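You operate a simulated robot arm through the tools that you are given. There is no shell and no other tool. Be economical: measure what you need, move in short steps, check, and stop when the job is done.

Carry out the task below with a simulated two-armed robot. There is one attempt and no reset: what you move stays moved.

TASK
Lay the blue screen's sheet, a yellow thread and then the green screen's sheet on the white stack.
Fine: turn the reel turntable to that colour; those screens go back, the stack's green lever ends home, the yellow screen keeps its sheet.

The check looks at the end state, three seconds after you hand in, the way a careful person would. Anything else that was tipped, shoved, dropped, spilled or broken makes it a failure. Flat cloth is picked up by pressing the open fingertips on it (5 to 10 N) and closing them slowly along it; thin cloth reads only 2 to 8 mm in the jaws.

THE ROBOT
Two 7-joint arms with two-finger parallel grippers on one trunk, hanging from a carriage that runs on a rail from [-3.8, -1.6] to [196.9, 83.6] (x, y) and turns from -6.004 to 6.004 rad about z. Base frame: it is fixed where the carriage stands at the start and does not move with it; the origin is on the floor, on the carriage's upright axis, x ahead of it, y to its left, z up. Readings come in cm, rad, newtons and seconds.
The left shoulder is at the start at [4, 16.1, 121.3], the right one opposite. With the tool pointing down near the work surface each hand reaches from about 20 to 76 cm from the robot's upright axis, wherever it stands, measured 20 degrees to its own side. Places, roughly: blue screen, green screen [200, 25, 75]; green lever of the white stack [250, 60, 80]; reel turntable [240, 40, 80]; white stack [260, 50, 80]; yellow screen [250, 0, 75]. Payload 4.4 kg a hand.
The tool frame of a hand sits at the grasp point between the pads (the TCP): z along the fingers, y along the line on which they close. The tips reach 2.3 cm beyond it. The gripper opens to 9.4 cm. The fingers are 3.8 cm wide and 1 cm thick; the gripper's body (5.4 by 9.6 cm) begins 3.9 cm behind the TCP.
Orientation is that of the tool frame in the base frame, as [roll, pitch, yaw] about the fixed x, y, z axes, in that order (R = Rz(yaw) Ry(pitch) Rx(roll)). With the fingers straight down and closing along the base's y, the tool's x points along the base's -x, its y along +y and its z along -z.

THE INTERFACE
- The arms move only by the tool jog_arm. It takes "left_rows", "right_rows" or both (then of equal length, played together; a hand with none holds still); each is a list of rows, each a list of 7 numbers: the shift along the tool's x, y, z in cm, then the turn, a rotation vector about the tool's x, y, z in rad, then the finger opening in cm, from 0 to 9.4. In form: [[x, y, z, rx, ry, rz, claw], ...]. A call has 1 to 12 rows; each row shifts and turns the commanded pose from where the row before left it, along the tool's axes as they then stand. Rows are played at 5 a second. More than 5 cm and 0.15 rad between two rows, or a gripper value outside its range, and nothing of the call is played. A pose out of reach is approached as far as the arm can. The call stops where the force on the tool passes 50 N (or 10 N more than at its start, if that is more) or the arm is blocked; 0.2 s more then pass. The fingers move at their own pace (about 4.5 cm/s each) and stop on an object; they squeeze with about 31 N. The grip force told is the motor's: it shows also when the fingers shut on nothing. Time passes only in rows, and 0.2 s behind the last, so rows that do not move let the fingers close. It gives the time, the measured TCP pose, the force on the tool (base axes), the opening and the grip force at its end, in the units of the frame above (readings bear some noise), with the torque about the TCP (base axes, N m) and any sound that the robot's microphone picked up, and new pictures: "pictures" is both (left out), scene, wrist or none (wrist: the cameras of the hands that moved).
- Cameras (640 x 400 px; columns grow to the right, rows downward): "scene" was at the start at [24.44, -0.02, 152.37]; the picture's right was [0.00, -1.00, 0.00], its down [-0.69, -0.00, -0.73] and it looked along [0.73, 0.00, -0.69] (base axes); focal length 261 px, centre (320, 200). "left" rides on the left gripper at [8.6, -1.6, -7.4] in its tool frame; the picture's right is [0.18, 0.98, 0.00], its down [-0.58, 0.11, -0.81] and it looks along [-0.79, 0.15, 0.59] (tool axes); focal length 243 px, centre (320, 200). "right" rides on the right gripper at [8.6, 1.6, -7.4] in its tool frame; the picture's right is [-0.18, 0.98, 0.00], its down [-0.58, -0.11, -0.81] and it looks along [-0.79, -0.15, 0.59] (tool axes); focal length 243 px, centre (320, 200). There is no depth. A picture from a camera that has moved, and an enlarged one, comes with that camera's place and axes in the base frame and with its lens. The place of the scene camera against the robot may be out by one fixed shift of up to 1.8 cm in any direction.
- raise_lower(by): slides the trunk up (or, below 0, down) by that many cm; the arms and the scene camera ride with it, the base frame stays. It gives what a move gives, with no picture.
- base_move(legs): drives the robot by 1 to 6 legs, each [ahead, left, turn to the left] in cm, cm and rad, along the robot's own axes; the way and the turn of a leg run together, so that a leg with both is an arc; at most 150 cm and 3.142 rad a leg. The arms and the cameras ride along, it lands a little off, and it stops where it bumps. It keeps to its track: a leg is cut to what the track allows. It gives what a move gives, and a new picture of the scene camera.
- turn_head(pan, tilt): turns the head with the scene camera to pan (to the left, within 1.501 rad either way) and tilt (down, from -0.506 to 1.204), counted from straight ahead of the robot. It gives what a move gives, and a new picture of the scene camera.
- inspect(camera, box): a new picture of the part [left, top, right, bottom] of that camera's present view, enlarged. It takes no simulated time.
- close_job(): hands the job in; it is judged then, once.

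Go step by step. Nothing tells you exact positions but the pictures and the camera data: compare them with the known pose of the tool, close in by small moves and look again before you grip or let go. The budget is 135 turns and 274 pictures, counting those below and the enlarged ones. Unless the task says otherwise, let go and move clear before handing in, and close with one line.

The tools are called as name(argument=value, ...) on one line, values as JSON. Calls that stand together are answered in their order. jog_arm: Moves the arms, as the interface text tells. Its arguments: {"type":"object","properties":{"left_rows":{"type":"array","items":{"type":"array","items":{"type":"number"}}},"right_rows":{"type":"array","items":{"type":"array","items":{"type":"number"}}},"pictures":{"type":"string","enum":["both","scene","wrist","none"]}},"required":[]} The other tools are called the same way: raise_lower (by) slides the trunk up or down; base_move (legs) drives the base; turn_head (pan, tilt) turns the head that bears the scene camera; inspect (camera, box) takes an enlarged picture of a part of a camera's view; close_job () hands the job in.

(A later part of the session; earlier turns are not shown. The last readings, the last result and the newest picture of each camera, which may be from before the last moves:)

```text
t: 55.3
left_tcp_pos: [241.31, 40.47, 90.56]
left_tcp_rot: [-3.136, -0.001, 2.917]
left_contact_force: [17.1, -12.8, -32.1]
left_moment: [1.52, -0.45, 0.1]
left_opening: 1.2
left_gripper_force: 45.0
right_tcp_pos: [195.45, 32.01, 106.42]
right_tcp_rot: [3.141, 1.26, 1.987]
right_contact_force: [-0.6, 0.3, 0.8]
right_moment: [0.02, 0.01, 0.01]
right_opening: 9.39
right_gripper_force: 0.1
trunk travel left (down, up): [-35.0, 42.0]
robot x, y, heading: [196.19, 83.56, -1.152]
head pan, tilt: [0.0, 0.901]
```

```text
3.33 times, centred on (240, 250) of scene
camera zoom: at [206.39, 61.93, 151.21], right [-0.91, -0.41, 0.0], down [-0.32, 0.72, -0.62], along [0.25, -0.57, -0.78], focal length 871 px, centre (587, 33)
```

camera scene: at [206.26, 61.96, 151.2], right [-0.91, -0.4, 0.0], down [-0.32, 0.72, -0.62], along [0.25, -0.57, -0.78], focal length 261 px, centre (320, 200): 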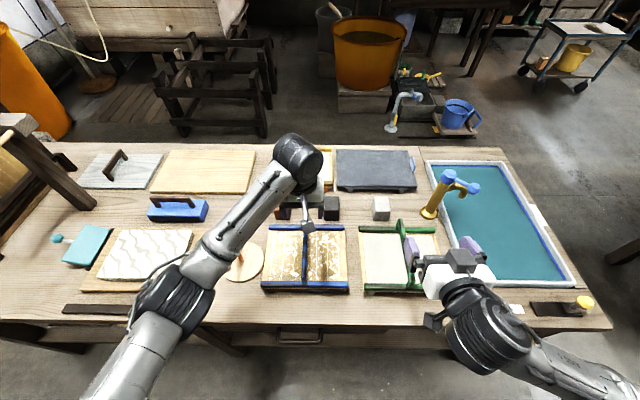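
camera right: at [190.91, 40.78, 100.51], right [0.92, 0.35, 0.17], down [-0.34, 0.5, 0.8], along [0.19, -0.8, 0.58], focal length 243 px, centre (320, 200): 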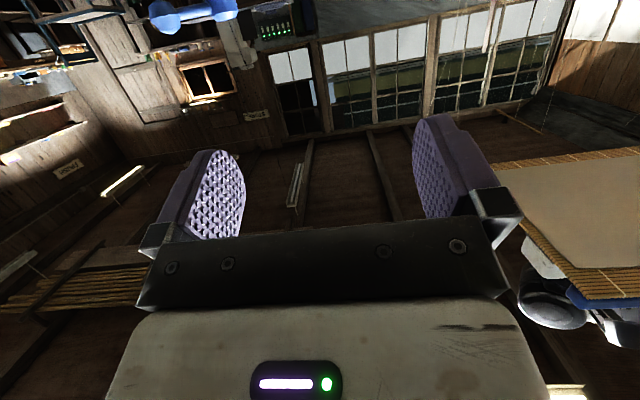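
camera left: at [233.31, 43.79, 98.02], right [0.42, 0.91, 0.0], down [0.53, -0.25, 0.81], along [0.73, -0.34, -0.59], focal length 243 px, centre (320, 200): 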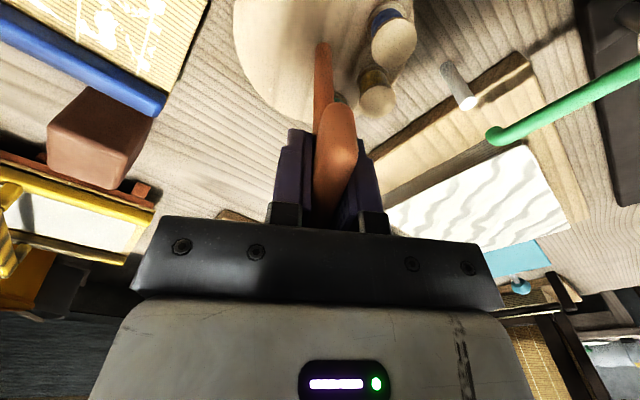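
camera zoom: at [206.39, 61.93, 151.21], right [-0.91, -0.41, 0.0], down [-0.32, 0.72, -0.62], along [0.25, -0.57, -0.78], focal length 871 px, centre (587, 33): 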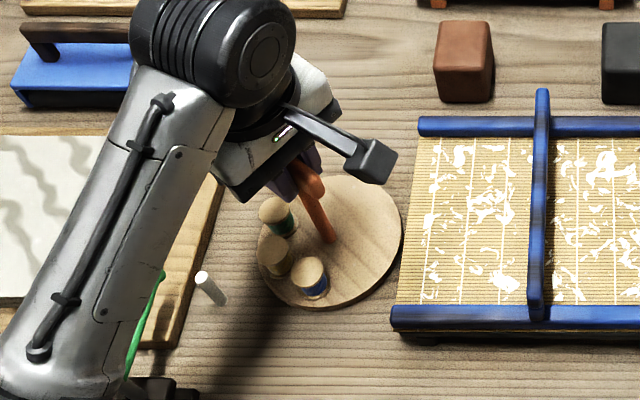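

Yellow now stands about where blue stood. I relieve the strain, let go and look closely.

jog_arm(left_rows=[[-0.3, -0.2, 0.2, 0, 0, 0, 0], [0, 0, 0, 0, 0, 0, 0], [0, 0, 0, 0, 0, 0, 2], [0, 0, 0, 0, 0, 0, 4], [0, 0, 0, 0, 0, 0, 6], [0, 0, -2, 0, 0, 0, 7], [0, 0, -4, 0, 0, 0, 7], [0, 0, -4, 0, 0, 0, 7], [0, 0, 0, 0, 0, 0, 7]], pictures="wrist")

inspect(camera="scene", box=[170, 190, 310, 310])

inspect(camera="left", box=[220, 0, 480, 160])

```text
t: 57.3
left_tcp_pos: [241.32, 39.98, 100.48]
left_tcp_rot: [-3.135, 0.0, 2.917]
left_contact_force: [-0.4, 0.9, -0.3]
left_moment: [-0.01, -0.02, 0.0]
left_opening: 7.0
left_gripper_force: 0.1
right_tcp_pos: [195.34, 32.18, 106.41]
right_tcp_rot: [-3.138, 1.261, 1.989]
right_contact_force: [-0.4, 0.4, -0.4]
right_moment: [0.01, 0.01, 0.0]
right_opening: 9.43
right_gripper_force: 0.1
trunk travel left (down, up): [-35.0, 42.0]
robot x, y, heading: [196.65, 83.81, -1.153]
head pan, tilt: [0.0, 0.901]
camera left: at [232.65, 40.42, 108.08], right [0.04, 1.0, -0.01], down [0.59, -0.02, 0.81], along [0.8, -0.04, -0.59], focal length 243 px, centre (320, 200)
```

left: 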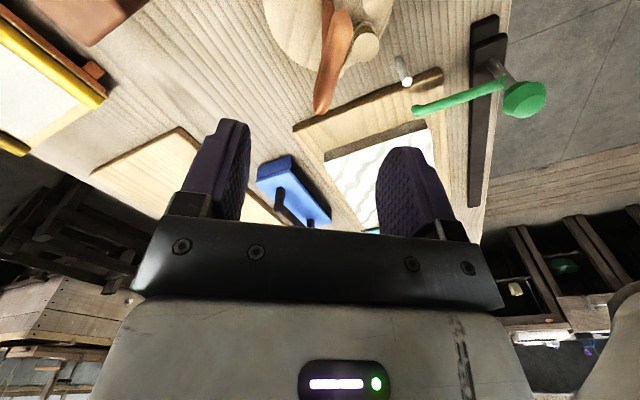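

```text
3.33 times, centred on (240, 250) of scene
camera zoom: at [206.28, 61.96, 151.2], right [-0.91, -0.41, 0.0], down [-0.32, 0.72, -0.62], along [0.25, -0.57, -0.78], focal length 871 px, centre (587, 33)
```

zoom: 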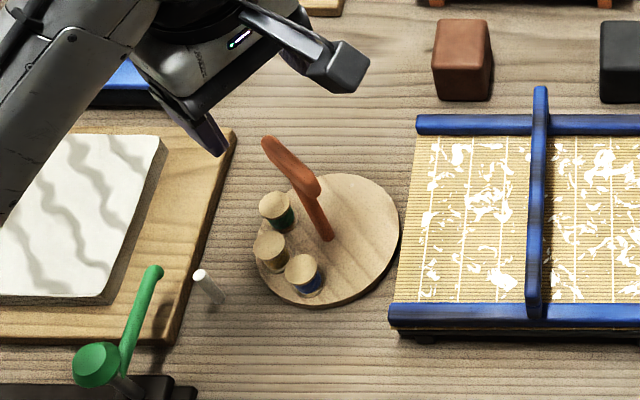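

```text
2.46 times, centred on (350, 80) of left
camera zoom: at [232.65, 40.42, 108.08], right [0.04, 1.0, -0.01], down [0.59, -0.02, 0.81], along [0.8, -0.04, -0.59], focal length 597 px, centre (246, 495)
```

zoom: 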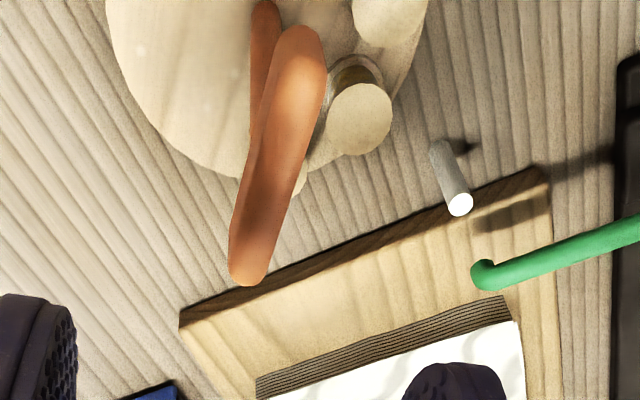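

Yellow is lined up with the peg. Now the lever: its knob is at ≈[248.4,58,84.4]. I turn the hand back and go above it.

jog_arm(left_rows=[[0, 0, -1, 0, 0, 0.133, 7], [0, 0, 0, 0, 0, 0.133, 7], [0, 0, 0, 0, 0, 0.133, 7], [0, 0, 0, 0, 0, 0.133, 7], [0, 0, 0, 0, 0, 0.133, 7], [0, 0, 0, 0, 0, 0.133, 7], [0, 0, 0, 0, 0, 0.132, 7], [2.9, 3.4, 0, 0, 0, 0, 7], [2.9, 3.4, 0, 0, 0, 0, 7], [2.9, 3.4, 0, 0, 0, 0, 7], [2.9, 3.4, 0, 0, 0, 0, 7], [2, 0.1, 0, 0, 0, 0, 7]], pictures="wrist")

inspect(camera="scene", box=[120, 210, 280, 330])

```text
t: 59.9
left_tcp_pos: [248.25, 58.23, 101.31]
left_tcp_rot: [-3.135, 0.007, 1.987]
left_contact_force: [-0.8, -0.9, 0.3]
left_moment: [0.0, 0.0, 0.03]
left_opening: 7.03
left_gripper_force: 0.1
right_tcp_pos: [195.2, 32.23, 106.49]
right_tcp_rot: [-3.14, 1.259, 1.988]
right_contact_force: [-0.1, 0.7, -0.1]
right_moment: [0.0, 0.02, 0.02]
right_opening: 9.41
right_gripper_force: 0.1
trunk travel left (down, up): [-35.0, 42.0]
robot x, y, heading: [196.62, 83.65, -1.157]
head pan, tilt: [0.0, 0.901]
camera left: at [243.48, 65.49, 108.83], right [0.83, 0.56, -0.01], down [0.34, -0.48, 0.81], along [0.45, -0.67, -0.59], focal length 243 px, centre (320, 200)
```

left: 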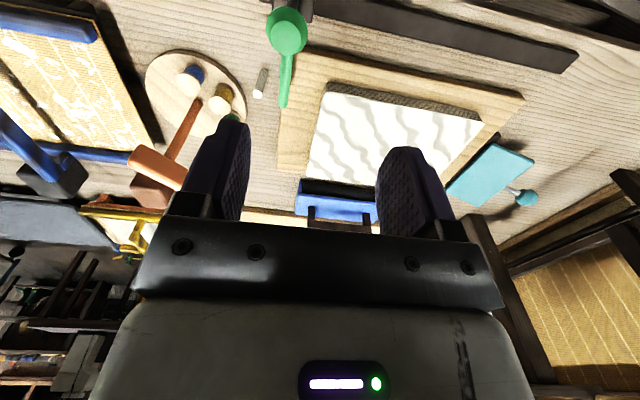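

```text
3.33 times, centred on (200, 270) of scene
camera zoom: at [206.28, 61.94, 151.21], right [-0.91, -0.4, 0.0], down [-0.32, 0.72, -0.62], along [0.25, -0.57, -0.78], focal length 871 px, centre (720, -33)
```

zoom: 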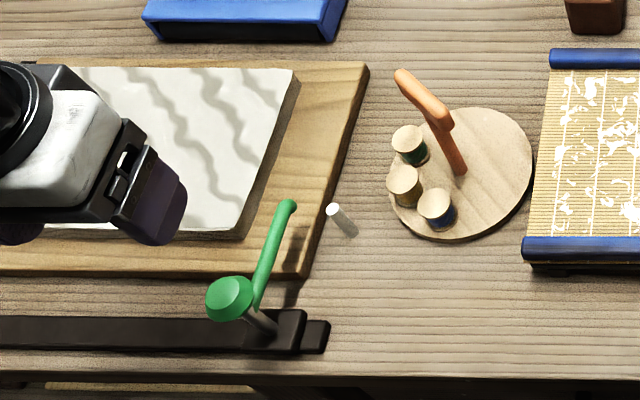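

jog_arm(left_rows=[[0.6, -2.7, 2, 0, 0, 0, 7], [0, 0, 4, 0, 0, 0, 7], [0, 0, 2, 0, 0, 0, 7], [0, 0, 0, 0, 0, 0, 7]], pictures="wrist")

inspect(camera="scene", box=[120, 210, 280, 330])

```text
t: 60.9
left_tcp_pos: [245.69, 57.65, 93.32]
left_tcp_rot: [-3.137, 0.007, 1.986]
left_contact_force: [-0.4, 0.7, 0.2]
left_moment: [-0.01, 0.01, -0.02]
left_opening: 6.99
left_gripper_force: 0.1
right_tcp_pos: [195.24, 32.17, 106.43]
right_tcp_rot: [-3.141, 1.26, 1.989]
right_contact_force: [-0.2, 0.2, -0.5]
right_moment: [0.03, 0.03, 0.03]
right_opening: 9.37
right_gripper_force: 0.1
trunk travel left (down, up): [-35.0, 42.0]
robot x, y, heading: [196.76, 83.26, -1.154]
head pan, tilt: [0.0, 0.901]
camera left: at [240.96, 64.94, 100.79], right [0.82, 0.57, -0.01], down [0.34, -0.48, 0.81], along [0.45, -0.67, -0.59], focal length 243 px, centre (320, 200)
```

left: 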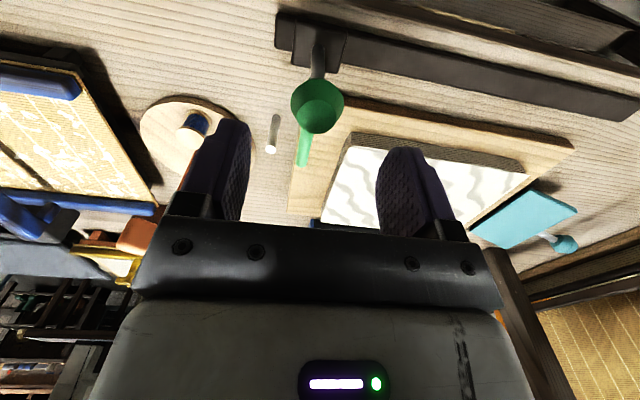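

```text
3.33 times, centred on (200, 270) of scene
camera zoom: at [206.32, 61.95, 151.22], right [-0.91, -0.41, 0.0], down [-0.32, 0.72, -0.62], along [0.25, -0.57, -0.78], focal length 871 px, centre (720, -33)
```

zoom: 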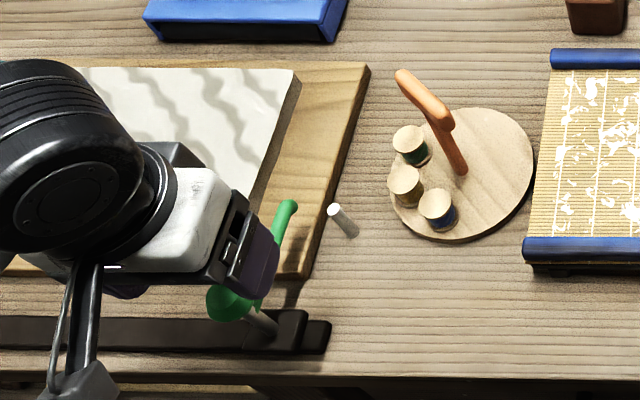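

The knob is between the fingers at z≈88. I lower 5.5 cm and check.

jog_arm(left_rows=[[0.4, 0, 2, 0, 0, 0, 7], [0, 0, 2, 0, 0, 0, 7], [0, 0, 1.5, 0, 0, 0, 7], [0, 0, 0, 0, 0, 0, 7]], pictures="wrist")

inspect(camera="scene", box=[120, 210, 280, 330])

```text
t: 61.9
left_tcp_pos: [245.58, 57.78, 87.72]
left_tcp_rot: [-3.136, 0.008, 1.986]
left_contact_force: [0.8, -0.2, 0.5]
left_moment: [0.0, -0.01, 0.02]
left_opening: 7.0
left_gripper_force: 0.1
right_tcp_pos: [195.31, 32.15, 106.51]
right_tcp_rot: [-3.14, 1.26, 1.99]
right_contact_force: [0.7, 0.4, -0.1]
right_moment: [-0.01, -0.02, 0.02]
right_opening: 9.39
right_gripper_force: 0.0
trunk travel left (down, up): [-35.0, 42.0]
robot x, y, heading: [196.44, 83.66, -1.154]
head pan, tilt: [0.0, 0.901]
camera left: at [240.83, 65.17, 95.25], right [0.83, 0.56, -0.01], down [0.34, -0.48, 0.81], along [0.45, -0.67, -0.59], focal length 243 px, centre (320, 200)
```

left: 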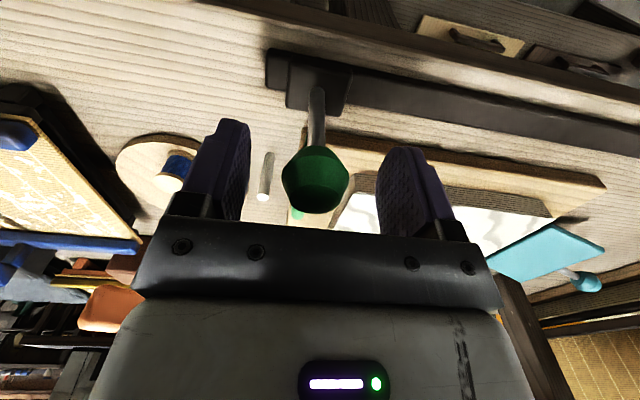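

```text
3.33 times, centred on (200, 270) of scene
camera zoom: at [206.32, 61.93, 151.22], right [-0.91, -0.41, 0.0], down [-0.32, 0.72, -0.62], along [0.25, -0.57, -0.78], focal length 871 px, centre (720, -33)
```

zoom: 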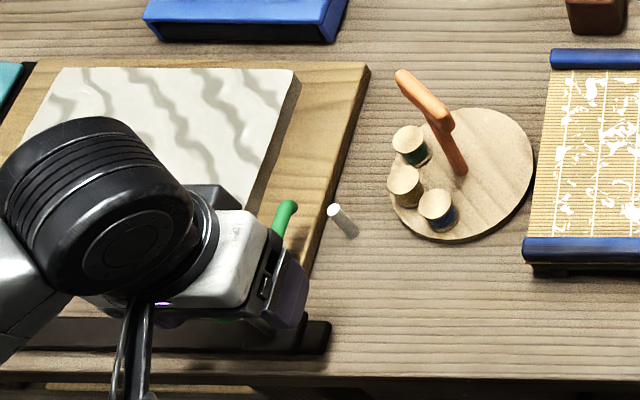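

jog_arm(left_rows=[[0, 0, 0, 0, 0, 0, 5], [0, 0, 0, 0, 0, 0, 3.5], [0, 0, 0, 0, 0, 0, 2], [0, 0, 0, 0, 0, 0, 1], [0, 0, 0, 0, 0, 0, 1]], pictures="none")

jog_arm(left_rows=[[-0.01, 0.6, 0, 0, 0, 0, 1], [-0.02, 1.2, 0, 0, 0, 0, 1], [-0.02, 1.2, 0, 0, 0, 0, 1], [0, 0, 0, 0, 0, 0, 1]], pictures="wrist")

inspect(camera="scene", box=[120, 210, 280, 330])

```text
t: 63.1
left_tcp_pos: [245.64, 57.78, 87.74]
left_tcp_rot: [-3.136, 0.008, 1.986]
left_contact_force: [0.3, -0.7, -2.0]
left_moment: [-0.05, -0.03, 0.04]
left_opening: 3.13
left_gripper_force: 44.9
right_tcp_pos: [195.34, 32.1, 106.43]
right_tcp_rot: [-3.14, 1.26, 1.99]
right_contact_force: [-0.3, 0.4, 0.4]
right_moment: [0.01, 0.04, 0.0]
right_opening: 9.36
right_gripper_force: 0.1
trunk travel left (down, up): [-35.0, 42.0]
robot x, y, heading: [196.71, 83.48, -1.154]
head pan, tilt: [0.0, 0.901]
```

```text
t: 64.1
left_tcp_pos: [248.29, 58.92, 87.72]
left_tcp_rot: [-3.136, 0.007, 1.986]
left_contact_force: [2.8, -7.2, -6.0]
left_moment: [0.56, 0.26, -0.02]
left_opening: 3.13
left_gripper_force: 44.6
right_tcp_pos: [195.19, 32.04, 106.51]
right_tcp_rot: [-3.139, 1.261, 1.99]
right_contact_force: [-0.2, 0.1, 0.0]
right_moment: [0.02, 0.01, -0.01]
right_opening: 9.36
right_gripper_force: 0.1
trunk travel left (down, up): [-35.0, 42.0]
robot x, y, heading: [196.5, 83.27, -1.153]
head pan, tilt: [0.0, 0.901]
camera left: at [243.52, 66.33, 95.25], right [0.82, 0.56, -0.01], down [0.34, -0.48, 0.81], along [0.45, -0.67, -0.59], focal length 243 px, centre (320, 200)
```

left: 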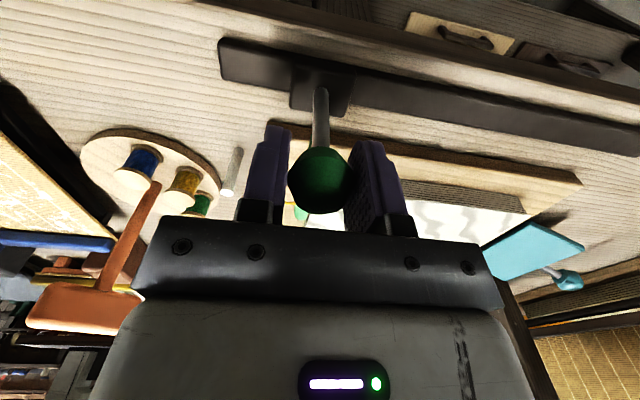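

```text
3.33 times, centred on (200, 270) of scene
camera zoom: at [206.32, 61.87, 151.23], right [-0.91, -0.41, 0.0], down [-0.32, 0.72, -0.62], along [0.25, -0.57, -0.78], focal length 871 px, centre (720, -33)
```

zoom: 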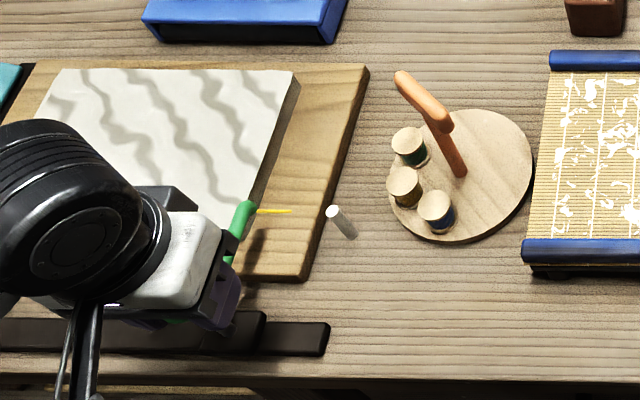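

The thread pays out, yellow, from the arm's tip. I keep sliding to the left.

jog_arm(left_rows=[[-0.1, 2, 0, 0, 0, 0, 1], [-0.06, 2, 0, 0, 0, 0, 1], [-0.06, 2, 0, 0, 0, 0, 1], [-0.06, 2, 0, 0, 0, 0, 1], [-0.06, 2, 0, 0, 0, 0, 1], [-0.06, 2, 0, 0, 0, 0, 1], [0, 0, 0, 0, 0, 0, 1]], pictures="scene")

inspect(camera="scene", box=[60, 210, 240, 330])

```text
t: 65.7
left_tcp_pos: [259.24, 63.67, 87.85]
left_tcp_rot: [-3.138, 0.005, 1.987]
left_contact_force: [1.3, 0.5, -2.6]
left_moment: [-0.11, 0.04, -0.02]
left_opening: 3.13
left_gripper_force: 44.9
right_tcp_pos: [195.25, 32.21, 106.4]
right_tcp_rot: [-3.142, 1.26, 1.989]
right_contact_force: [-0.4, -0.7, 0.4]
right_moment: [0.0, -0.01, 0.01]
right_opening: 9.39
right_gripper_force: 0.1
trunk travel left (down, up): [-35.0, 42.0]
robot x, y, heading: [196.35, 83.57, -1.154]
head pan, tilt: [0.0, 0.901]
camera scene: at [206.3, 61.95, 151.21], right [-0.91, -0.41, 0.0], down [-0.32, 0.72, -0.62], along [0.25, -0.57, -0.78], focal length 261 px, centre (320, 200)
```

scene: 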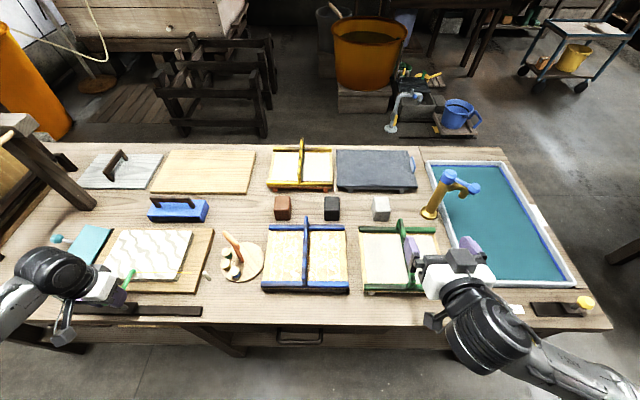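

```text
3.33 times, centred on (150, 270) of scene
camera zoom: at [206.3, 61.95, 151.21], right [-0.91, -0.41, 0.0], down [-0.32, 0.72, -0.62], along [0.25, -0.57, -0.78], focal length 871 px, centre (887, -33)
```

zoom: 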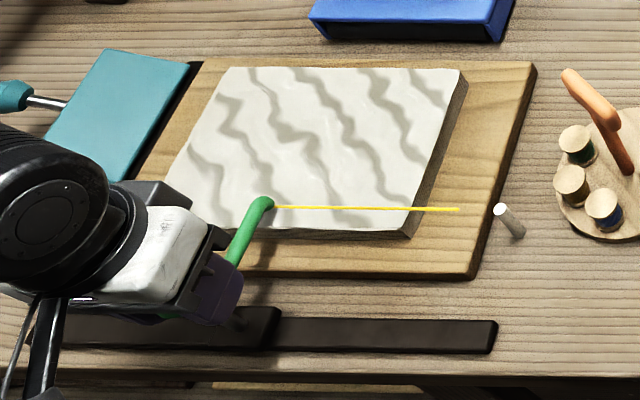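

jog_arm(left_rows=[[-0.05, 2, 0, 0, 0, 0, 1], [-0.05, 2, 0, 0, 0, 0, 1], [-0.05, 2, 0, 0, 0, 0, 1], [-0.05, 2, 0, 0, 0, 0, 1], [-0.03, 1, 0, 0, 0, 0, 1], [0, 0, 0, 0, 0, 0, 1]], pictures="none")

inspect(camera="scene", box=[20, 210, 220, 330])

```text
t: 67.1
left_tcp_pos: [267.89, 67.29, 87.74]
left_tcp_rot: [-3.141, 0.008, 1.988]
left_contact_force: [-6.0, 12.0, 22.1]
left_moment: [0.71, 0.34, 0.02]
left_opening: 3.13
left_gripper_force: 45.0
right_tcp_pos: [195.34, 32.25, 106.41]
right_tcp_rot: [3.139, 1.258, 1.985]
right_contact_force: [0.2, -0.9, 0.5]
right_moment: [0.01, 0.0, -0.01]
right_opening: 9.39
right_gripper_force: 0.1
trunk travel left (down, up): [-35.0, 42.0]
robot x, y, heading: [196.69, 83.77, -1.153]
head pan, tilt: [0.0, 0.901]
```

```text
3.20 times, centred on (120, 270) of scene
camera zoom: at [206.37, 62.06, 151.21], right [-0.91, -0.41, 0.0], down [-0.32, 0.72, -0.62], along [0.25, -0.57, -0.78], focal length 836 px, centre (960, -24)
```

zoom: 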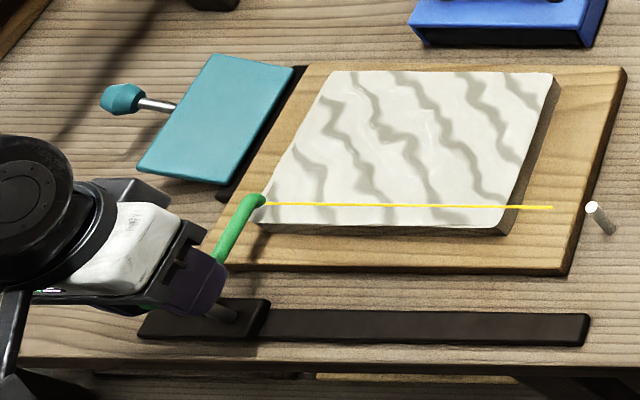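

The carriage has reached the far end and the thread spans the stack. Now I slide it back home.

jog_arm(left_rows=[[0.05, -2, 0, 0, 0, 0, 1], [0.05, -2, 0, 0, 0, 0, 1], [0.05, -2, 0, 0, 0, 0, 1], [0.05, -2, 0, 0, 0, 0, 1], [0.05, -2, 0, 0, 0, 0, 1], [0.05, -2, 0, 0, 0, 0, 1], [0.05, -2, 0, 0, 0, 0, 1], [0.05, -2, 0, 0, 0, 0, 1], [0.05, -2, 0, 0, 0, 0, 1], [0.05, -2, 0, 0, 0, 0, 1], [0, 0, 0, 0, 0, 0, 1]], pictures="none")

inspect(camera="scene", box=[60, 210, 260, 330])

```text
t: 69.5
left_tcp_pos: [249.39, 59.49, 87.68]
left_tcp_rot: [-3.136, 0.006, 1.985]
left_contact_force: [-3.9, 8.8, 11.0]
left_moment: [0.55, 0.35, -0.06]
left_opening: 3.14
left_gripper_force: 45.0
right_tcp_pos: [195.16, 32.38, 106.42]
right_tcp_rot: [3.141, 1.26, 1.989]
right_contact_force: [-0.5, -0.6, 1.3]
right_moment: [-0.04, 0.03, -0.02]
right_opening: 9.39
right_gripper_force: 0.0
trunk travel left (down, up): [-35.0, 42.0]
robot x, y, heading: [196.51, 83.79, -1.153]
head pan, tilt: [0.0, 0.901]
```

```text
3.20 times, centred on (160, 270) of scene
camera zoom: at [206.31, 62.02, 151.2], right [-0.91, -0.41, 0.0], down [-0.32, 0.72, -0.62], along [0.25, -0.57, -0.78], focal length 836 px, centre (832, -24)
```

zoom: 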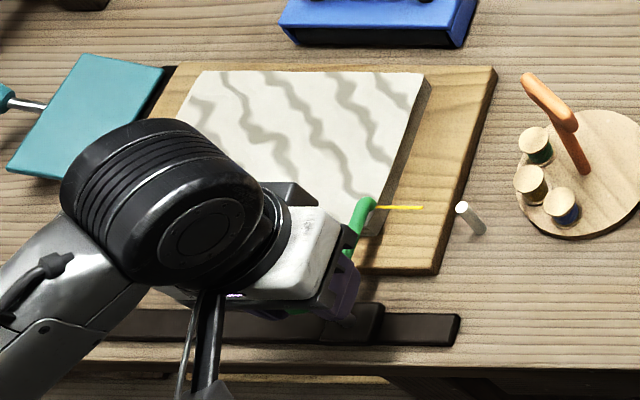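

The thread winds back with the arm, so it was not laid: the carriage evidently had some track left. I slide all the way to the end stop this time.

jog_arm(left_rows=[[-0.1, 2, 0, 0, 0, 0, 1], [-0.05, 2, 0, 0, 0, 0, 1], [-0.05, 2, 0, 0, 0, 0, 1], [-0.05, 2, 0, 0, 0, 0, 1], [-0.05, 2, 0, 0, 0, 0, 1], [-0.05, 2, 0, 0, 0, 0, 1], [-0.05, 2, 0, 0, 0, 0, 1], [-0.05, 2, 0, 0, 0, 0, 1], [-0.05, 2, 0, 0, 0, 0, 1], [-0.05, 2, 0, 0, 0, 0, 1], [0, 0, 0, 0, 0, 0, 1]], pictures="none")

jog_arm(left_rows=[[-0.03, 1, 0, 0, 0, 0, 1], [-0.03, 1, 0, 0, 0, 0, 1], [-0.03, 1, 0, 0, 0, 0, 1], [-0.03, 1, 0, 0, 0, 0, 1], [0, 0, 0, 0, 0, 0, 1]], pictures="none")

inspect(camera="scene", box=[20, 210, 220, 330])

```text
t: 71.9
left_tcp_pos: [267.62, 66.99, 87.71]
left_tcp_rot: [-3.137, 0.003, 1.986]
left_contact_force: [-2.1, 6.2, -5.7]
left_moment: [0.28, 0.15, 0.02]
left_opening: 3.14
left_gripper_force: 44.9
right_tcp_pos: [195.36, 32.31, 106.41]
right_tcp_rot: [-3.14, 1.259, 1.992]
right_contact_force: [0.1, -0.4, -0.4]
right_moment: [0.0, -0.02, 0.02]
right_opening: 9.4
right_gripper_force: 0.0
trunk travel left (down, up): [-35.0, 42.0]
robot x, y, heading: [196.45, 83.78, -1.154]
head pan, tilt: [0.0, 0.901]
```

```text
t: 73.1
left_tcp_pos: [271.17, 68.62, 87.68]
left_tcp_rot: [-3.134, 0.005, 1.987]
left_contact_force: [-22.0, 14.4, 21.9]
left_moment: [0.02, 0.05, -0.02]
left_opening: 3.14
left_gripper_force: 44.7
right_tcp_pos: [195.14, 32.45, 106.38]
right_tcp_rot: [-3.138, 1.258, 1.992]
right_contact_force: [0.2, 0.9, 0.5]
right_moment: [0.01, 0.0, -0.02]
right_opening: 9.41
right_gripper_force: 0.1
trunk travel left (down, up): [-35.0, 42.0]
robot x, y, heading: [196.53, 83.73, -1.153]
head pan, tilt: [0.0, 0.901]
```

```text
3.20 times, centred on (120, 270) of scene
camera zoom: at [206.17, 62.07, 151.19], right [-0.91, -0.41, 0.0], down [-0.32, 0.72, -0.62], along [0.25, -0.57, -0.79], focal length 836 px, centre (960, -24)
```

zoom: 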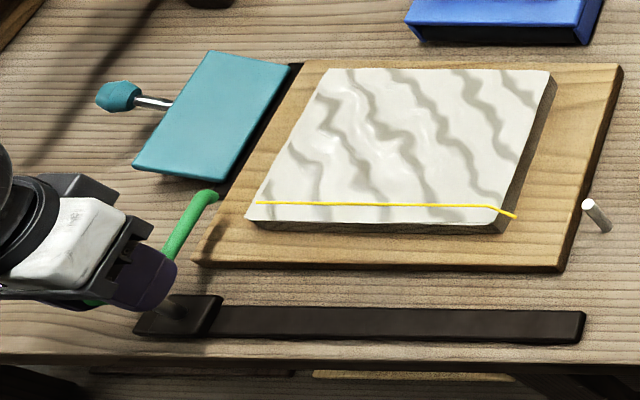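

The thread has been released and lies across the stack. Now the lever goes home.

jog_arm(left_rows=[[0.1, -1, 0, 0, 0, 0, 1], [0.05, -2, 0, 0, 0, 0, 1], [0.05, -2, 0, 0, 0, 0, 1], [0.04, -2, 0, 0, 0, 0, 1], [0.04, -2, 0, 0, 0, 0, 1], [0.04, -2, 0, 0, 0, 0, 1], [0.04, -2, 0, 0, 0, 0, 1], [0.04, -2, 0, 0, 0, 0, 1], [0.04, -2, 0, 0, 0, 0, 1], [0.04, -2, 0, 0, 0, 0, 1], [0.04, -2, 0, 0, 0, 0, 1], [0.04, -2, 0, 0, 0, 0, 1]], pictures="none")

jog_arm(left_rows=[[0.04, -2, 0, 0, 0, 0, 1], [0.04, -2, 0, 0, 0, 0, 1], [0.02, -1, 0, 0, 0, 0, 1], [0, -0.5, 0, 0, 0, 0, 1], [0, 0, 0, 0, 0, 0, 1]], pictures="none")

inspect(camera="scene", box=[60, 210, 260, 330])

```text
t: 75.7
left_tcp_pos: [250.02, 59.6, 87.64]
left_tcp_rot: [-3.135, 0.005, 1.987]
left_contact_force: [-1.5, -2.4, -12.9]
left_moment: [0.97, 0.4, 0.0]
left_opening: 3.15
left_gripper_force: 45.2
right_tcp_pos: [195.12, 32.17, 106.43]
right_tcp_rot: [-3.138, 1.259, 1.99]
right_contact_force: [-0.3, -0.5, 1.0]
right_moment: [0.02, -0.04, 0.0]
right_opening: 9.41
right_gripper_force: 0.1
trunk travel left (down, up): [-35.0, 42.0]
robot x, y, heading: [196.88, 83.42, -1.154]
head pan, tilt: [0.0, 0.901]
```

```text
t: 76.9
left_tcp_pos: [245.35, 57.65, 87.81]
left_tcp_rot: [-3.141, 0.005, 1.987]
left_contact_force: [16.5, -4.0, -29.5]
left_moment: [-0.22, 0.07, 0.0]
left_opening: 3.11
left_gripper_force: 44.8
right_tcp_pos: [195.48, 32.22, 106.43]
right_tcp_rot: [3.14, 1.258, 1.985]
right_contact_force: [-0.5, 0.0, -0.5]
right_moment: [0.04, -0.03, 0.01]
right_opening: 9.4
right_gripper_force: 0.0
trunk travel left (down, up): [-35.0, 42.0]
robot x, y, heading: [196.5, 83.62, -1.159]
head pan, tilt: [0.0, 0.901]
```

```text
3.20 times, centred on (160, 270) of scene
camera zoom: at [206.4, 61.97, 151.2], right [-0.91, -0.41, 0.0], down [-0.32, 0.72, -0.62], along [0.25, -0.57, -0.78], focal length 836 px, centre (832, -24)
```

zoom: 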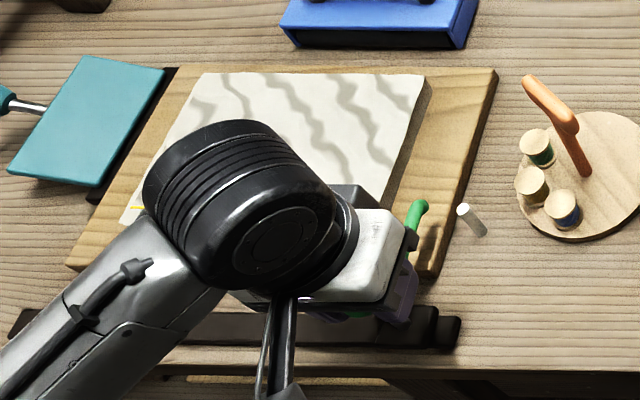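

The lever is home at its stop. I release it, lift off, and at the same time retract the right hand away from the green screen.

jog_arm(left_rows=[[0, 0.3, 0, 0, 0, 0, 1], [0, 0, 0, 0, 0, 0, 2.5], [0, 0, 0, 0, 0, 0, 4.5], [0, 0, 0, 0, 0, 0, 6.5], [0, 0, 0, 0, 0, 0, 7], [0, 0, -1.5, 0, 0, 0, 7], [0, 0, -4, 0, 0, 0, 7], [0, 0, -4, 0, 0, 0, 7], [0, 0, -4, 0, 0, 0, 7], [0, 0, -4, 0, 0, 0, 7], [0, 0, 0, 0, 0, 0, 7]], right_rows=[[0, -2, 0, 0, 0, 0, 9.4], [0, -3, 0, 0, 0.14, 0, 9.4], [0, -3, 0, 0, 0.14, 0, 9.4], [0, -3, 0, 0, 0.14, 0, 9.4], [0, -3, 0, 0, 0.14, 0, 9.4], [0, -2, 0, 0, 0.14, 0, 9.4], [0, -2, 0, 0, 0.14, 0, 9.4], [0, 0, 0, 0, 0.14, 0, 9.4], [0, 0, 0, 0, 0.14, 0, 9.4], [0, 0, 0, 0, 0.14, 0, 9.4], [0, 0, 0, 0, 0, 0, 9.4]], pictures="scene")

inspect(camera="scene", box=[60, 200, 260, 330])

inspect(camera="scene", box=[330, 190, 470, 310])

```text
t: 79.3
left_tcp_pos: [245.47, 57.75, 105.29]
left_tcp_rot: [-3.137, 0.005, 1.987]
left_contact_force: [-0.1, -0.3, -0.1]
left_moment: [-0.05, -0.06, 0.01]
left_opening: 6.97
left_gripper_force: 0.1
right_tcp_pos: [178.76, 24.92, 106.6]
right_tcp_rot: [3.141, -0.002, 1.986]
right_contact_force: [0.0, 0.1, -0.2]
right_moment: [0.03, -0.02, -0.03]
right_opening: 9.41
right_gripper_force: 0.1
trunk travel left (down, up): [-35.0, 42.0]
robot x, y, heading: [196.32, 83.8, -1.156]
head pan, tilt: [0.0, 0.901]
camera scene: at [206.25, 61.96, 151.2], right [-0.91, -0.41, 0.0], down [-0.32, 0.72, -0.62], along [0.25, -0.57, -0.78], focal length 261 px, centre (320, 200)
```

scene: 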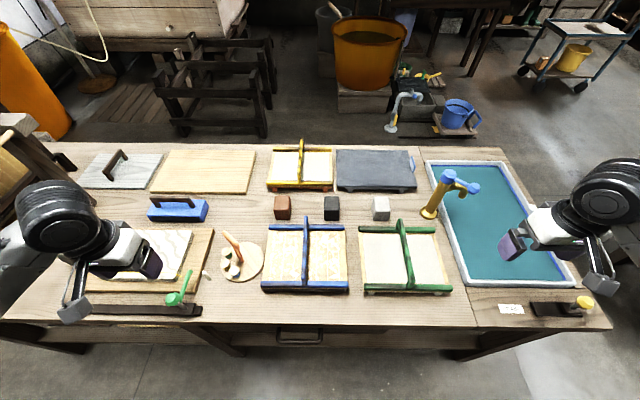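

```text
3.08 times, centred on (160, 265) of scene
camera zoom: at [206.25, 61.96, 151.2], right [-0.91, -0.41, 0.0], down [-0.32, 0.72, -0.62], along [0.25, -0.57, -0.78], focal length 804 px, centre (812, 0)
```

zoom: 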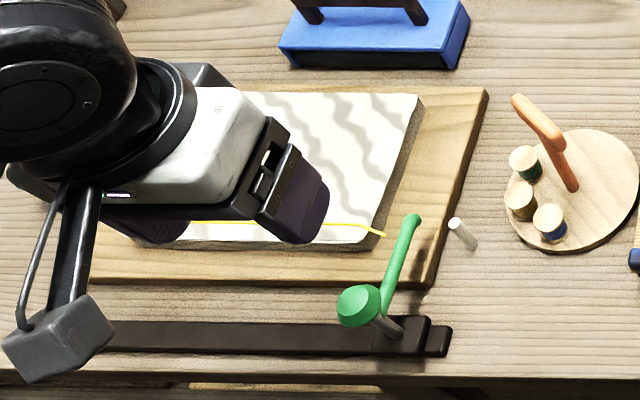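

```text
3.33 times, centred on (400, 250) of scene
camera zoom: at [206.25, 61.96, 151.2], right [-0.91, -0.41, 0.0], down [-0.32, 0.72, -0.62], along [0.25, -0.57, -0.78], focal length 871 px, centre (53, 33)
```

zoom: 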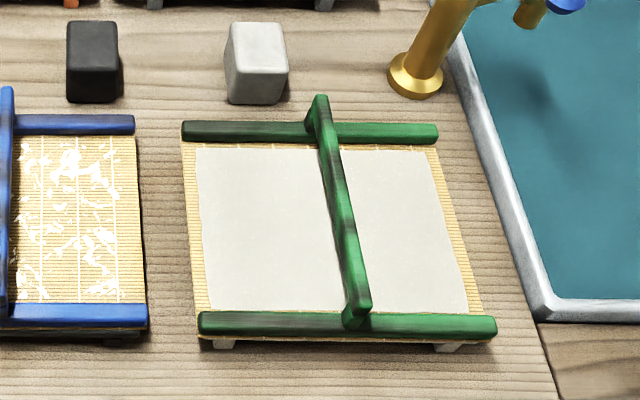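

Thread laid, lever home. The green screen's handle grip point is ≈[199,20]; I drive 30 cm back along the rail so the left hand reaches it comfortably.

base_move(legs=[[0, -30, 0]])

jog_arm(left_rows=[[-2, -4, 0, 0, 0, 0, 9.4], [-2, -4, 0, 0, 0, 0, 9.4], [-2, -4, 0, 0, 0, 0, 9.4], [-2, -4, 0, 0, 0, 0, 9.4], [-2, -4, 0, 0, 0, 0, 9.4], [-2, -4, 0, 0, 0, 0, 9.4], [-2, -3.7, 0, 0, 0, 0, 9.4], [-2.2, 0, 2, 0, 0, 0, 9.4], [0, 0, 0, 0, 0, 0, 9.4]])

```text
t: 81.3
left_tcp_pos: [217.55, 45.61, 105.2]
left_tcp_rot: [-3.136, 0.006, 1.981]
left_contact_force: [-0.3, 0.5, -0.5]
left_moment: [-0.02, -0.05, 0.0]
left_opening: 7.0
left_gripper_force: 0.0
right_tcp_pos: [150.6, 13.11, 106.47]
right_tcp_rot: [3.141, 0.0, 1.983]
right_contact_force: [-0.7, -0.1, -0.3]
right_moment: [0.01, -0.04, 0.03]
right_opening: 9.4
right_gripper_force: 0.1
trunk travel left (down, up): [-35.0, 42.0]
robot x, y, heading: [169.05, 71.64, -1.157]
head pan, tilt: [0.0, 0.901]
camera scene: at [178.4, 50.08, 151.22], right [-0.92, -0.4, 0.0], down [-0.31, 0.72, -0.62], along [0.25, -0.57, -0.78], focal length 261 px, centre (320, 200)
```

scene: 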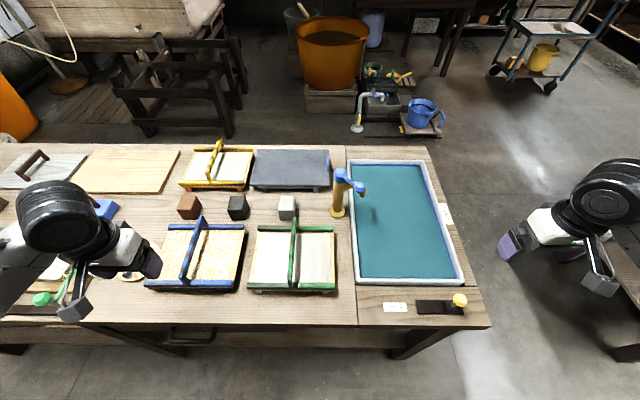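

```text
t: 83.3
left_tcp_pos: [198.58, 19.52, 103.63]
left_tcp_rot: [-3.137, 0.006, 1.981]
left_contact_force: [1.1, 0.3, -0.5]
left_moment: [0.01, -0.02, -0.01]
left_opening: 9.42
left_gripper_force: 0.2
right_tcp_pos: [150.67, 13.05, 106.51]
right_tcp_rot: [3.141, 0.0, 1.982]
right_contact_force: [-0.7, -0.1, -0.1]
right_moment: [0.01, -0.01, 0.01]
right_opening: 9.36
right_gripper_force: 0.1
trunk travel left (down, up): [-35.0, 42.0]
robot x, y, heading: [168.59, 72.01, -1.16]
head pan, tilt: [0.0, 0.901]
camera scene: at [178.42, 50.08, 151.22], right [-0.92, -0.4, 0.0], down [-0.31, 0.72, -0.62], along [0.25, -0.57, -0.78], focal length 261 px, centre (320, 200)
camera left: at [193.81, 26.99, 111.14], right [0.83, 0.56, -0.01], down [0.33, -0.48, 0.81], along [0.45, -0.67, -0.59], focal length 243 px, centre (320, 200)
```

scene: 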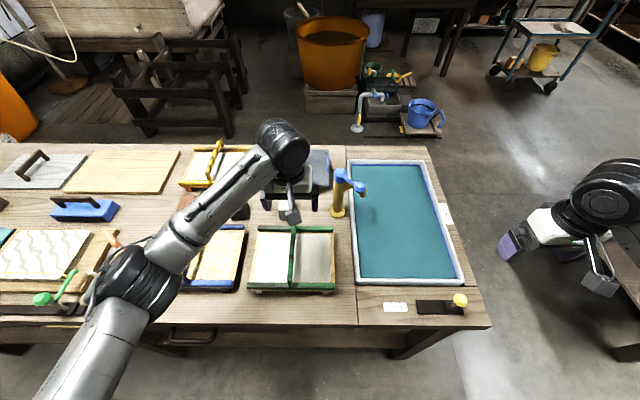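
left: 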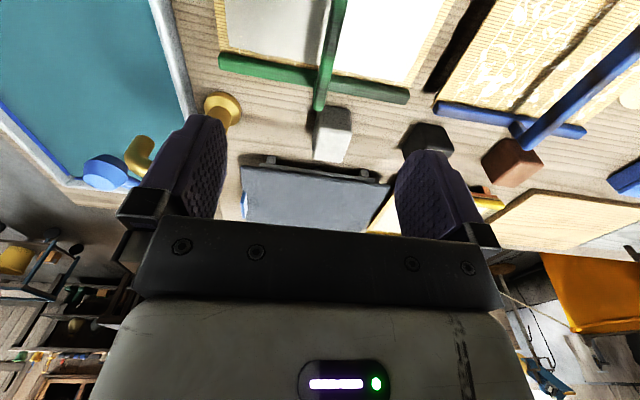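

jog_arm(left_rows=[[0, 1.25, 2, 0, 0, 0, 7], [0, 0, 4, 0, 0, 0, 7], [0, 0, 4, 0, 0, 0, 7], [0, 0, 4, 0, 0, 0, 7], [0, 0, 3, 0, 0, 0, 7], [0, 0, 0, 0, 0, 0, 7]], pictures="wrist")

inspect(camera="scene", box=[220, 180, 370, 310])

```text
t: 84.8
left_tcp_pos: [199.95, 19.97, 86.48]
left_tcp_rot: [-3.137, 0.006, 1.98]
left_contact_force: [0.2, 0.2, 0.5]
left_moment: [-0.01, 0.0, -0.04]
left_opening: 7.01
left_gripper_force: 0.1
right_tcp_pos: [150.68, 13.08, 106.49]
right_tcp_rot: [-3.141, -0.001, 1.983]
right_contact_force: [0.5, 0.5, -0.3]
right_moment: [0.02, -0.02, 0.0]
right_opening: 9.4
right_gripper_force: 0.0
trunk travel left (down, up): [-35.0, 42.0]
robot x, y, heading: [168.72, 71.81, -1.158]
head pan, tilt: [0.0, 0.901]
camera left: at [195.15, 27.37, 93.93], right [0.83, 0.56, -0.01], down [0.33, -0.48, 0.81], along [0.45, -0.67, -0.59], focal length 243 px, centre (320, 200)
```

left: 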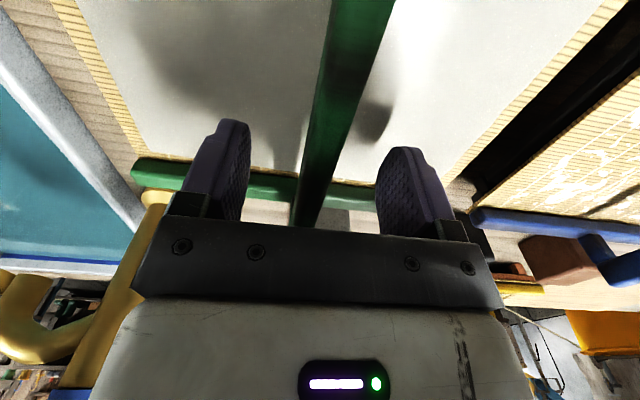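

```text
3.08 times, centred on (295, 245) of scene
camera zoom: at [178.44, 50.08, 151.22], right [-0.92, -0.4, 0.0], down [-0.31, 0.72, -0.62], along [0.25, -0.57, -0.78], focal length 804 px, centre (397, 62)
```

zoom: 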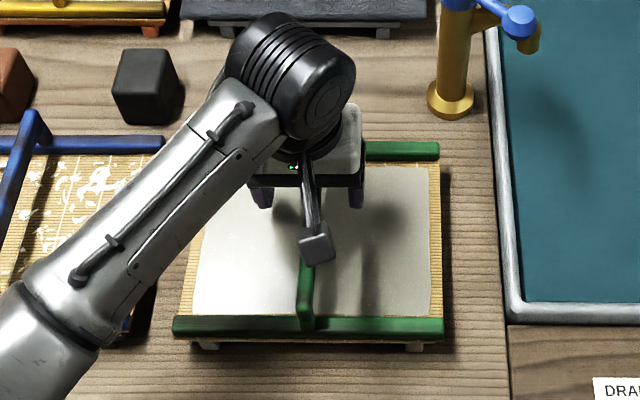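

jog_arm(left_rows=[[0, -0.1, 1, 0, 0, 0, 7], [0, 0, 0.8, 0, 0, 0, 7], [0, 0, 0, 0, 0, 0, 5], [0, 0, 0, 0, 0, 0, 3.5], [0, 0, 0, 0, 0, 0, 2], [0, 0, 0, 0, 0, 0, 1], [0, 0, 0, 0, 0, 0, 0], [0, 0, 0, 0, 0, 0, 0]], pictures="wrist")

inspect(camera="scene", box=[220, 180, 370, 310])

```text
t: 86.5
left_tcp_pos: [199.75, 19.94, 84.67]
left_tcp_rot: [-3.137, 0.007, 1.981]
left_contact_force: [-0.5, -0.4, 0.2]
left_moment: [0.07, -0.06, 0.0]
left_opening: 1.16
left_gripper_force: 31.1
right_tcp_pos: [150.8, 13.2, 106.42]
right_tcp_rot: [3.142, 0.001, 1.984]
right_contact_force: [0.2, -0.4, -0.2]
right_moment: [0.0, -0.02, 0.02]
right_opening: 9.4
right_gripper_force: 0.0
trunk travel left (down, up): [-35.0, 42.0]
robot x, y, heading: [169.11, 71.83, -1.159]
head pan, tilt: [0.0, 0.901]
camera left: at [195.01, 27.38, 92.21], right [0.83, 0.56, -0.01], down [0.33, -0.48, 0.81], along [0.45, -0.67, -0.59], focal length 243 px, centre (320, 200)
```

left: 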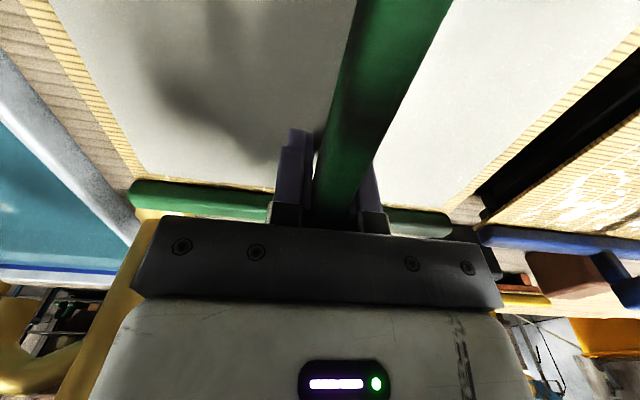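

```text
3.08 times, centred on (295, 245) of scene
camera zoom: at [178.42, 50.09, 151.22], right [-0.92, -0.4, 0.0], down [-0.31, 0.72, -0.62], along [0.25, -0.57, -0.78], focal length 804 px, centre (397, 62)
```

zoom: 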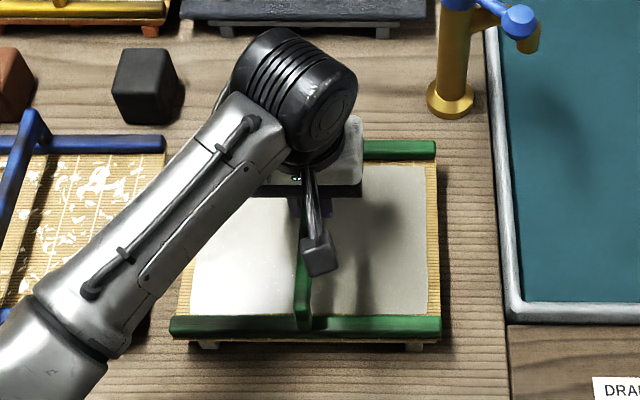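

Green is held just like blue was. I lift it and drive back to the rail's end.

jog_arm(left_rows=[[0, 0, -1, 0, 0, 0, 0], [0, 0, -2, 0, 0, 0, 0], [0, 0, -4, 0, 0, 0, 0], [0, 0, -4, 0, 0, 0, 0], [0, 0, -4, 0, 0, 0, 0], [0, 0, -4, 0, 0, 0, 0], [0, 0, -3, 0, 0, 0, 0], [0, 0, 0, 0, 0, 0, 0]], pictures="none")

base_move(legs=[[0, 31, 0]])

```text
t: 88.3
left_tcp_pos: [199.95, 20.18, 106.73]
left_tcp_rot: [-3.139, 0.003, 1.982]
left_contact_force: [0.5, -0.2, -1.3]
left_moment: [-0.02, -0.01, 0.01]
left_opening: 1.14
left_gripper_force: 31.5
right_tcp_pos: [150.73, 13.1, 106.39]
right_tcp_rot: [-3.14, 0.002, 1.984]
right_contact_force: [-0.2, -0.4, 0.6]
right_moment: [0.03, 0.02, 0.02]
right_opening: 9.39
right_gripper_force: 0.0
trunk travel left (down, up): [-35.0, 42.0]
robot x, y, heading: [168.81, 71.86, -1.159]
head pan, tilt: [0.0, 0.901]
```

```text
t: 90.4
left_tcp_pos: [227.84, 32.06, 106.7]
left_tcp_rot: [-3.139, 0.007, 1.983]
left_contact_force: [0.4, 0.2, -1.0]
left_moment: [0.03, -0.01, -0.01]
left_opening: 1.15
left_gripper_force: 31.2
right_tcp_pos: [178.76, 24.91, 106.38]
right_tcp_rot: [3.139, 0.0, 1.986]
right_contact_force: [0.2, -0.3, 0.4]
right_moment: [0.01, 0.0, 0.01]
right_opening: 9.4
right_gripper_force: 0.0
trunk travel left (down, up): [-35.0, 42.0]
robot x, y, heading: [196.83, 83.4, -1.153]
head pan, tilt: [0.0, 0.901]
camera scene: at [206.3, 61.94, 151.21], right [-0.92, -0.4, 0.0], down [-0.31, 0.72, -0.62], along [0.25, -0.57, -0.78], focal length 261 px, centre (320, 200)
```

scene: 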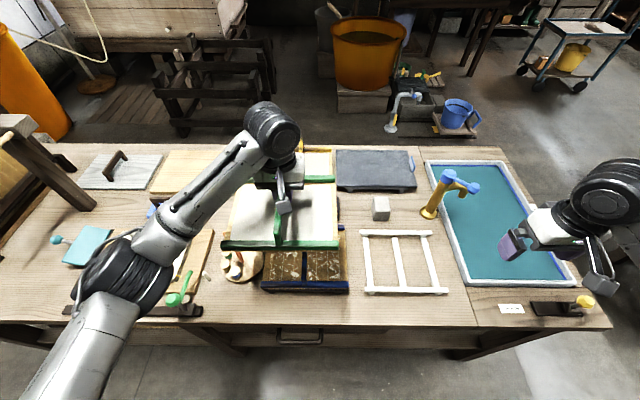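

jog_arm(left_rows=[[0, 4.5, 0, 0, 0, 0, 0], [0, 4.5, 0, 0, 0, 0, 0], [0, 4.5, 0, 0, 0, 0, 0], [0, 4.5, 0, 0, 0, 0, 0], [0, 4.5, 0, 0, 0, 0, 0], [0, 4.5, 0, 0, 0, 0, 0], [0, 4.5, 0, 0, 0, 0, 0], [0, 4.5, 0, 0, 0, 0, 0], [-0.3, 4.5, 0, 0, 0, 0.016, 0], [0, 0, 0, 0, 0, 0, 0]], pictures="none")

turn_head(pan=0.6, tilt=0.8)

inspect(camera="scene", box=[170, 150, 330, 290])

```text
t: 92.6
left_tcp_pos: [265.13, 48.13, 106.5]
left_tcp_rot: [-3.137, 0.008, 1.967]
left_contact_force: [-0.8, 0.7, -1.3]
left_moment: [-0.01, -0.03, -0.01]
left_opening: 1.12
left_gripper_force: 31.1
right_tcp_pos: [178.52, 24.86, 106.46]
right_tcp_rot: [-3.141, 0.0, 1.986]
right_contact_force: [0.0, -0.1, -0.2]
right_moment: [0.01, 0.02, -0.03]
right_opening: 9.43
right_gripper_force: 0.0
trunk travel left (down, up): [-35.0, 42.0]
robot x, y, heading: [196.85, 83.29, -1.151]
head pan, tilt: [0.0, 0.901]
```

```text
t: 93.6
left_tcp_pos: [265.15, 48.09, 106.48]
left_tcp_rot: [-3.138, 0.007, 1.967]
left_contact_force: [-0.2, -1.0, -1.3]
left_moment: [-0.03, -0.02, 0.02]
left_opening: 1.14
left_gripper_force: 31.0
right_tcp_pos: [178.54, 24.85, 106.42]
right_tcp_rot: [-3.142, -0.001, 1.986]
right_contact_force: [0.7, -0.8, -0.6]
right_moment: [0.03, -0.03, 0.02]
right_opening: 9.41
right_gripper_force: 0.1
trunk travel left (down, up): [-35.0, 42.0]
robot x, y, heading: [196.71, 83.63, -1.158]
head pan, tilt: [0.6, 0.799]
camera scene: at [210.03, 64.55, 152.01], right [-0.53, -0.85, 0.0], down [-0.61, 0.38, -0.7], along [0.59, -0.37, -0.72], focal length 261 px, centre (320, 200)
```

scene: 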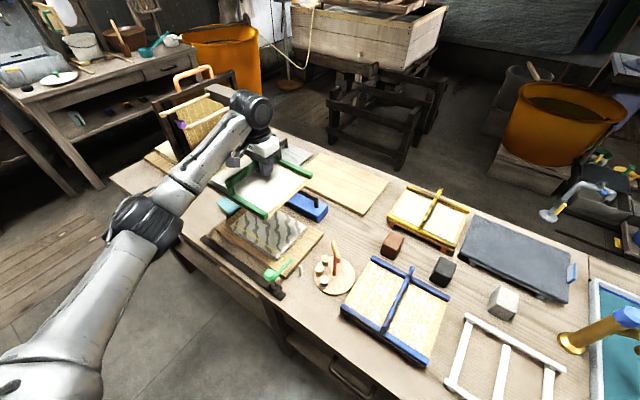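

```text
2.86 times, centred on (250, 220) of scene
camera zoom: at [210.03, 64.55, 152.01], right [-0.53, -0.85, 0.0], down [-0.61, 0.38, -0.7], along [0.59, -0.37, -0.72], focal length 747 px, centre (520, 143)
```

zoom: 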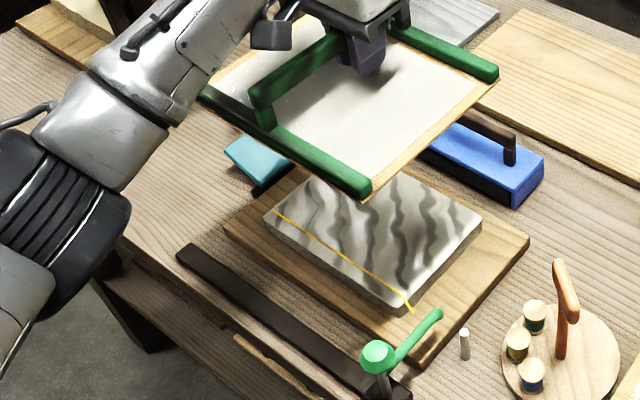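

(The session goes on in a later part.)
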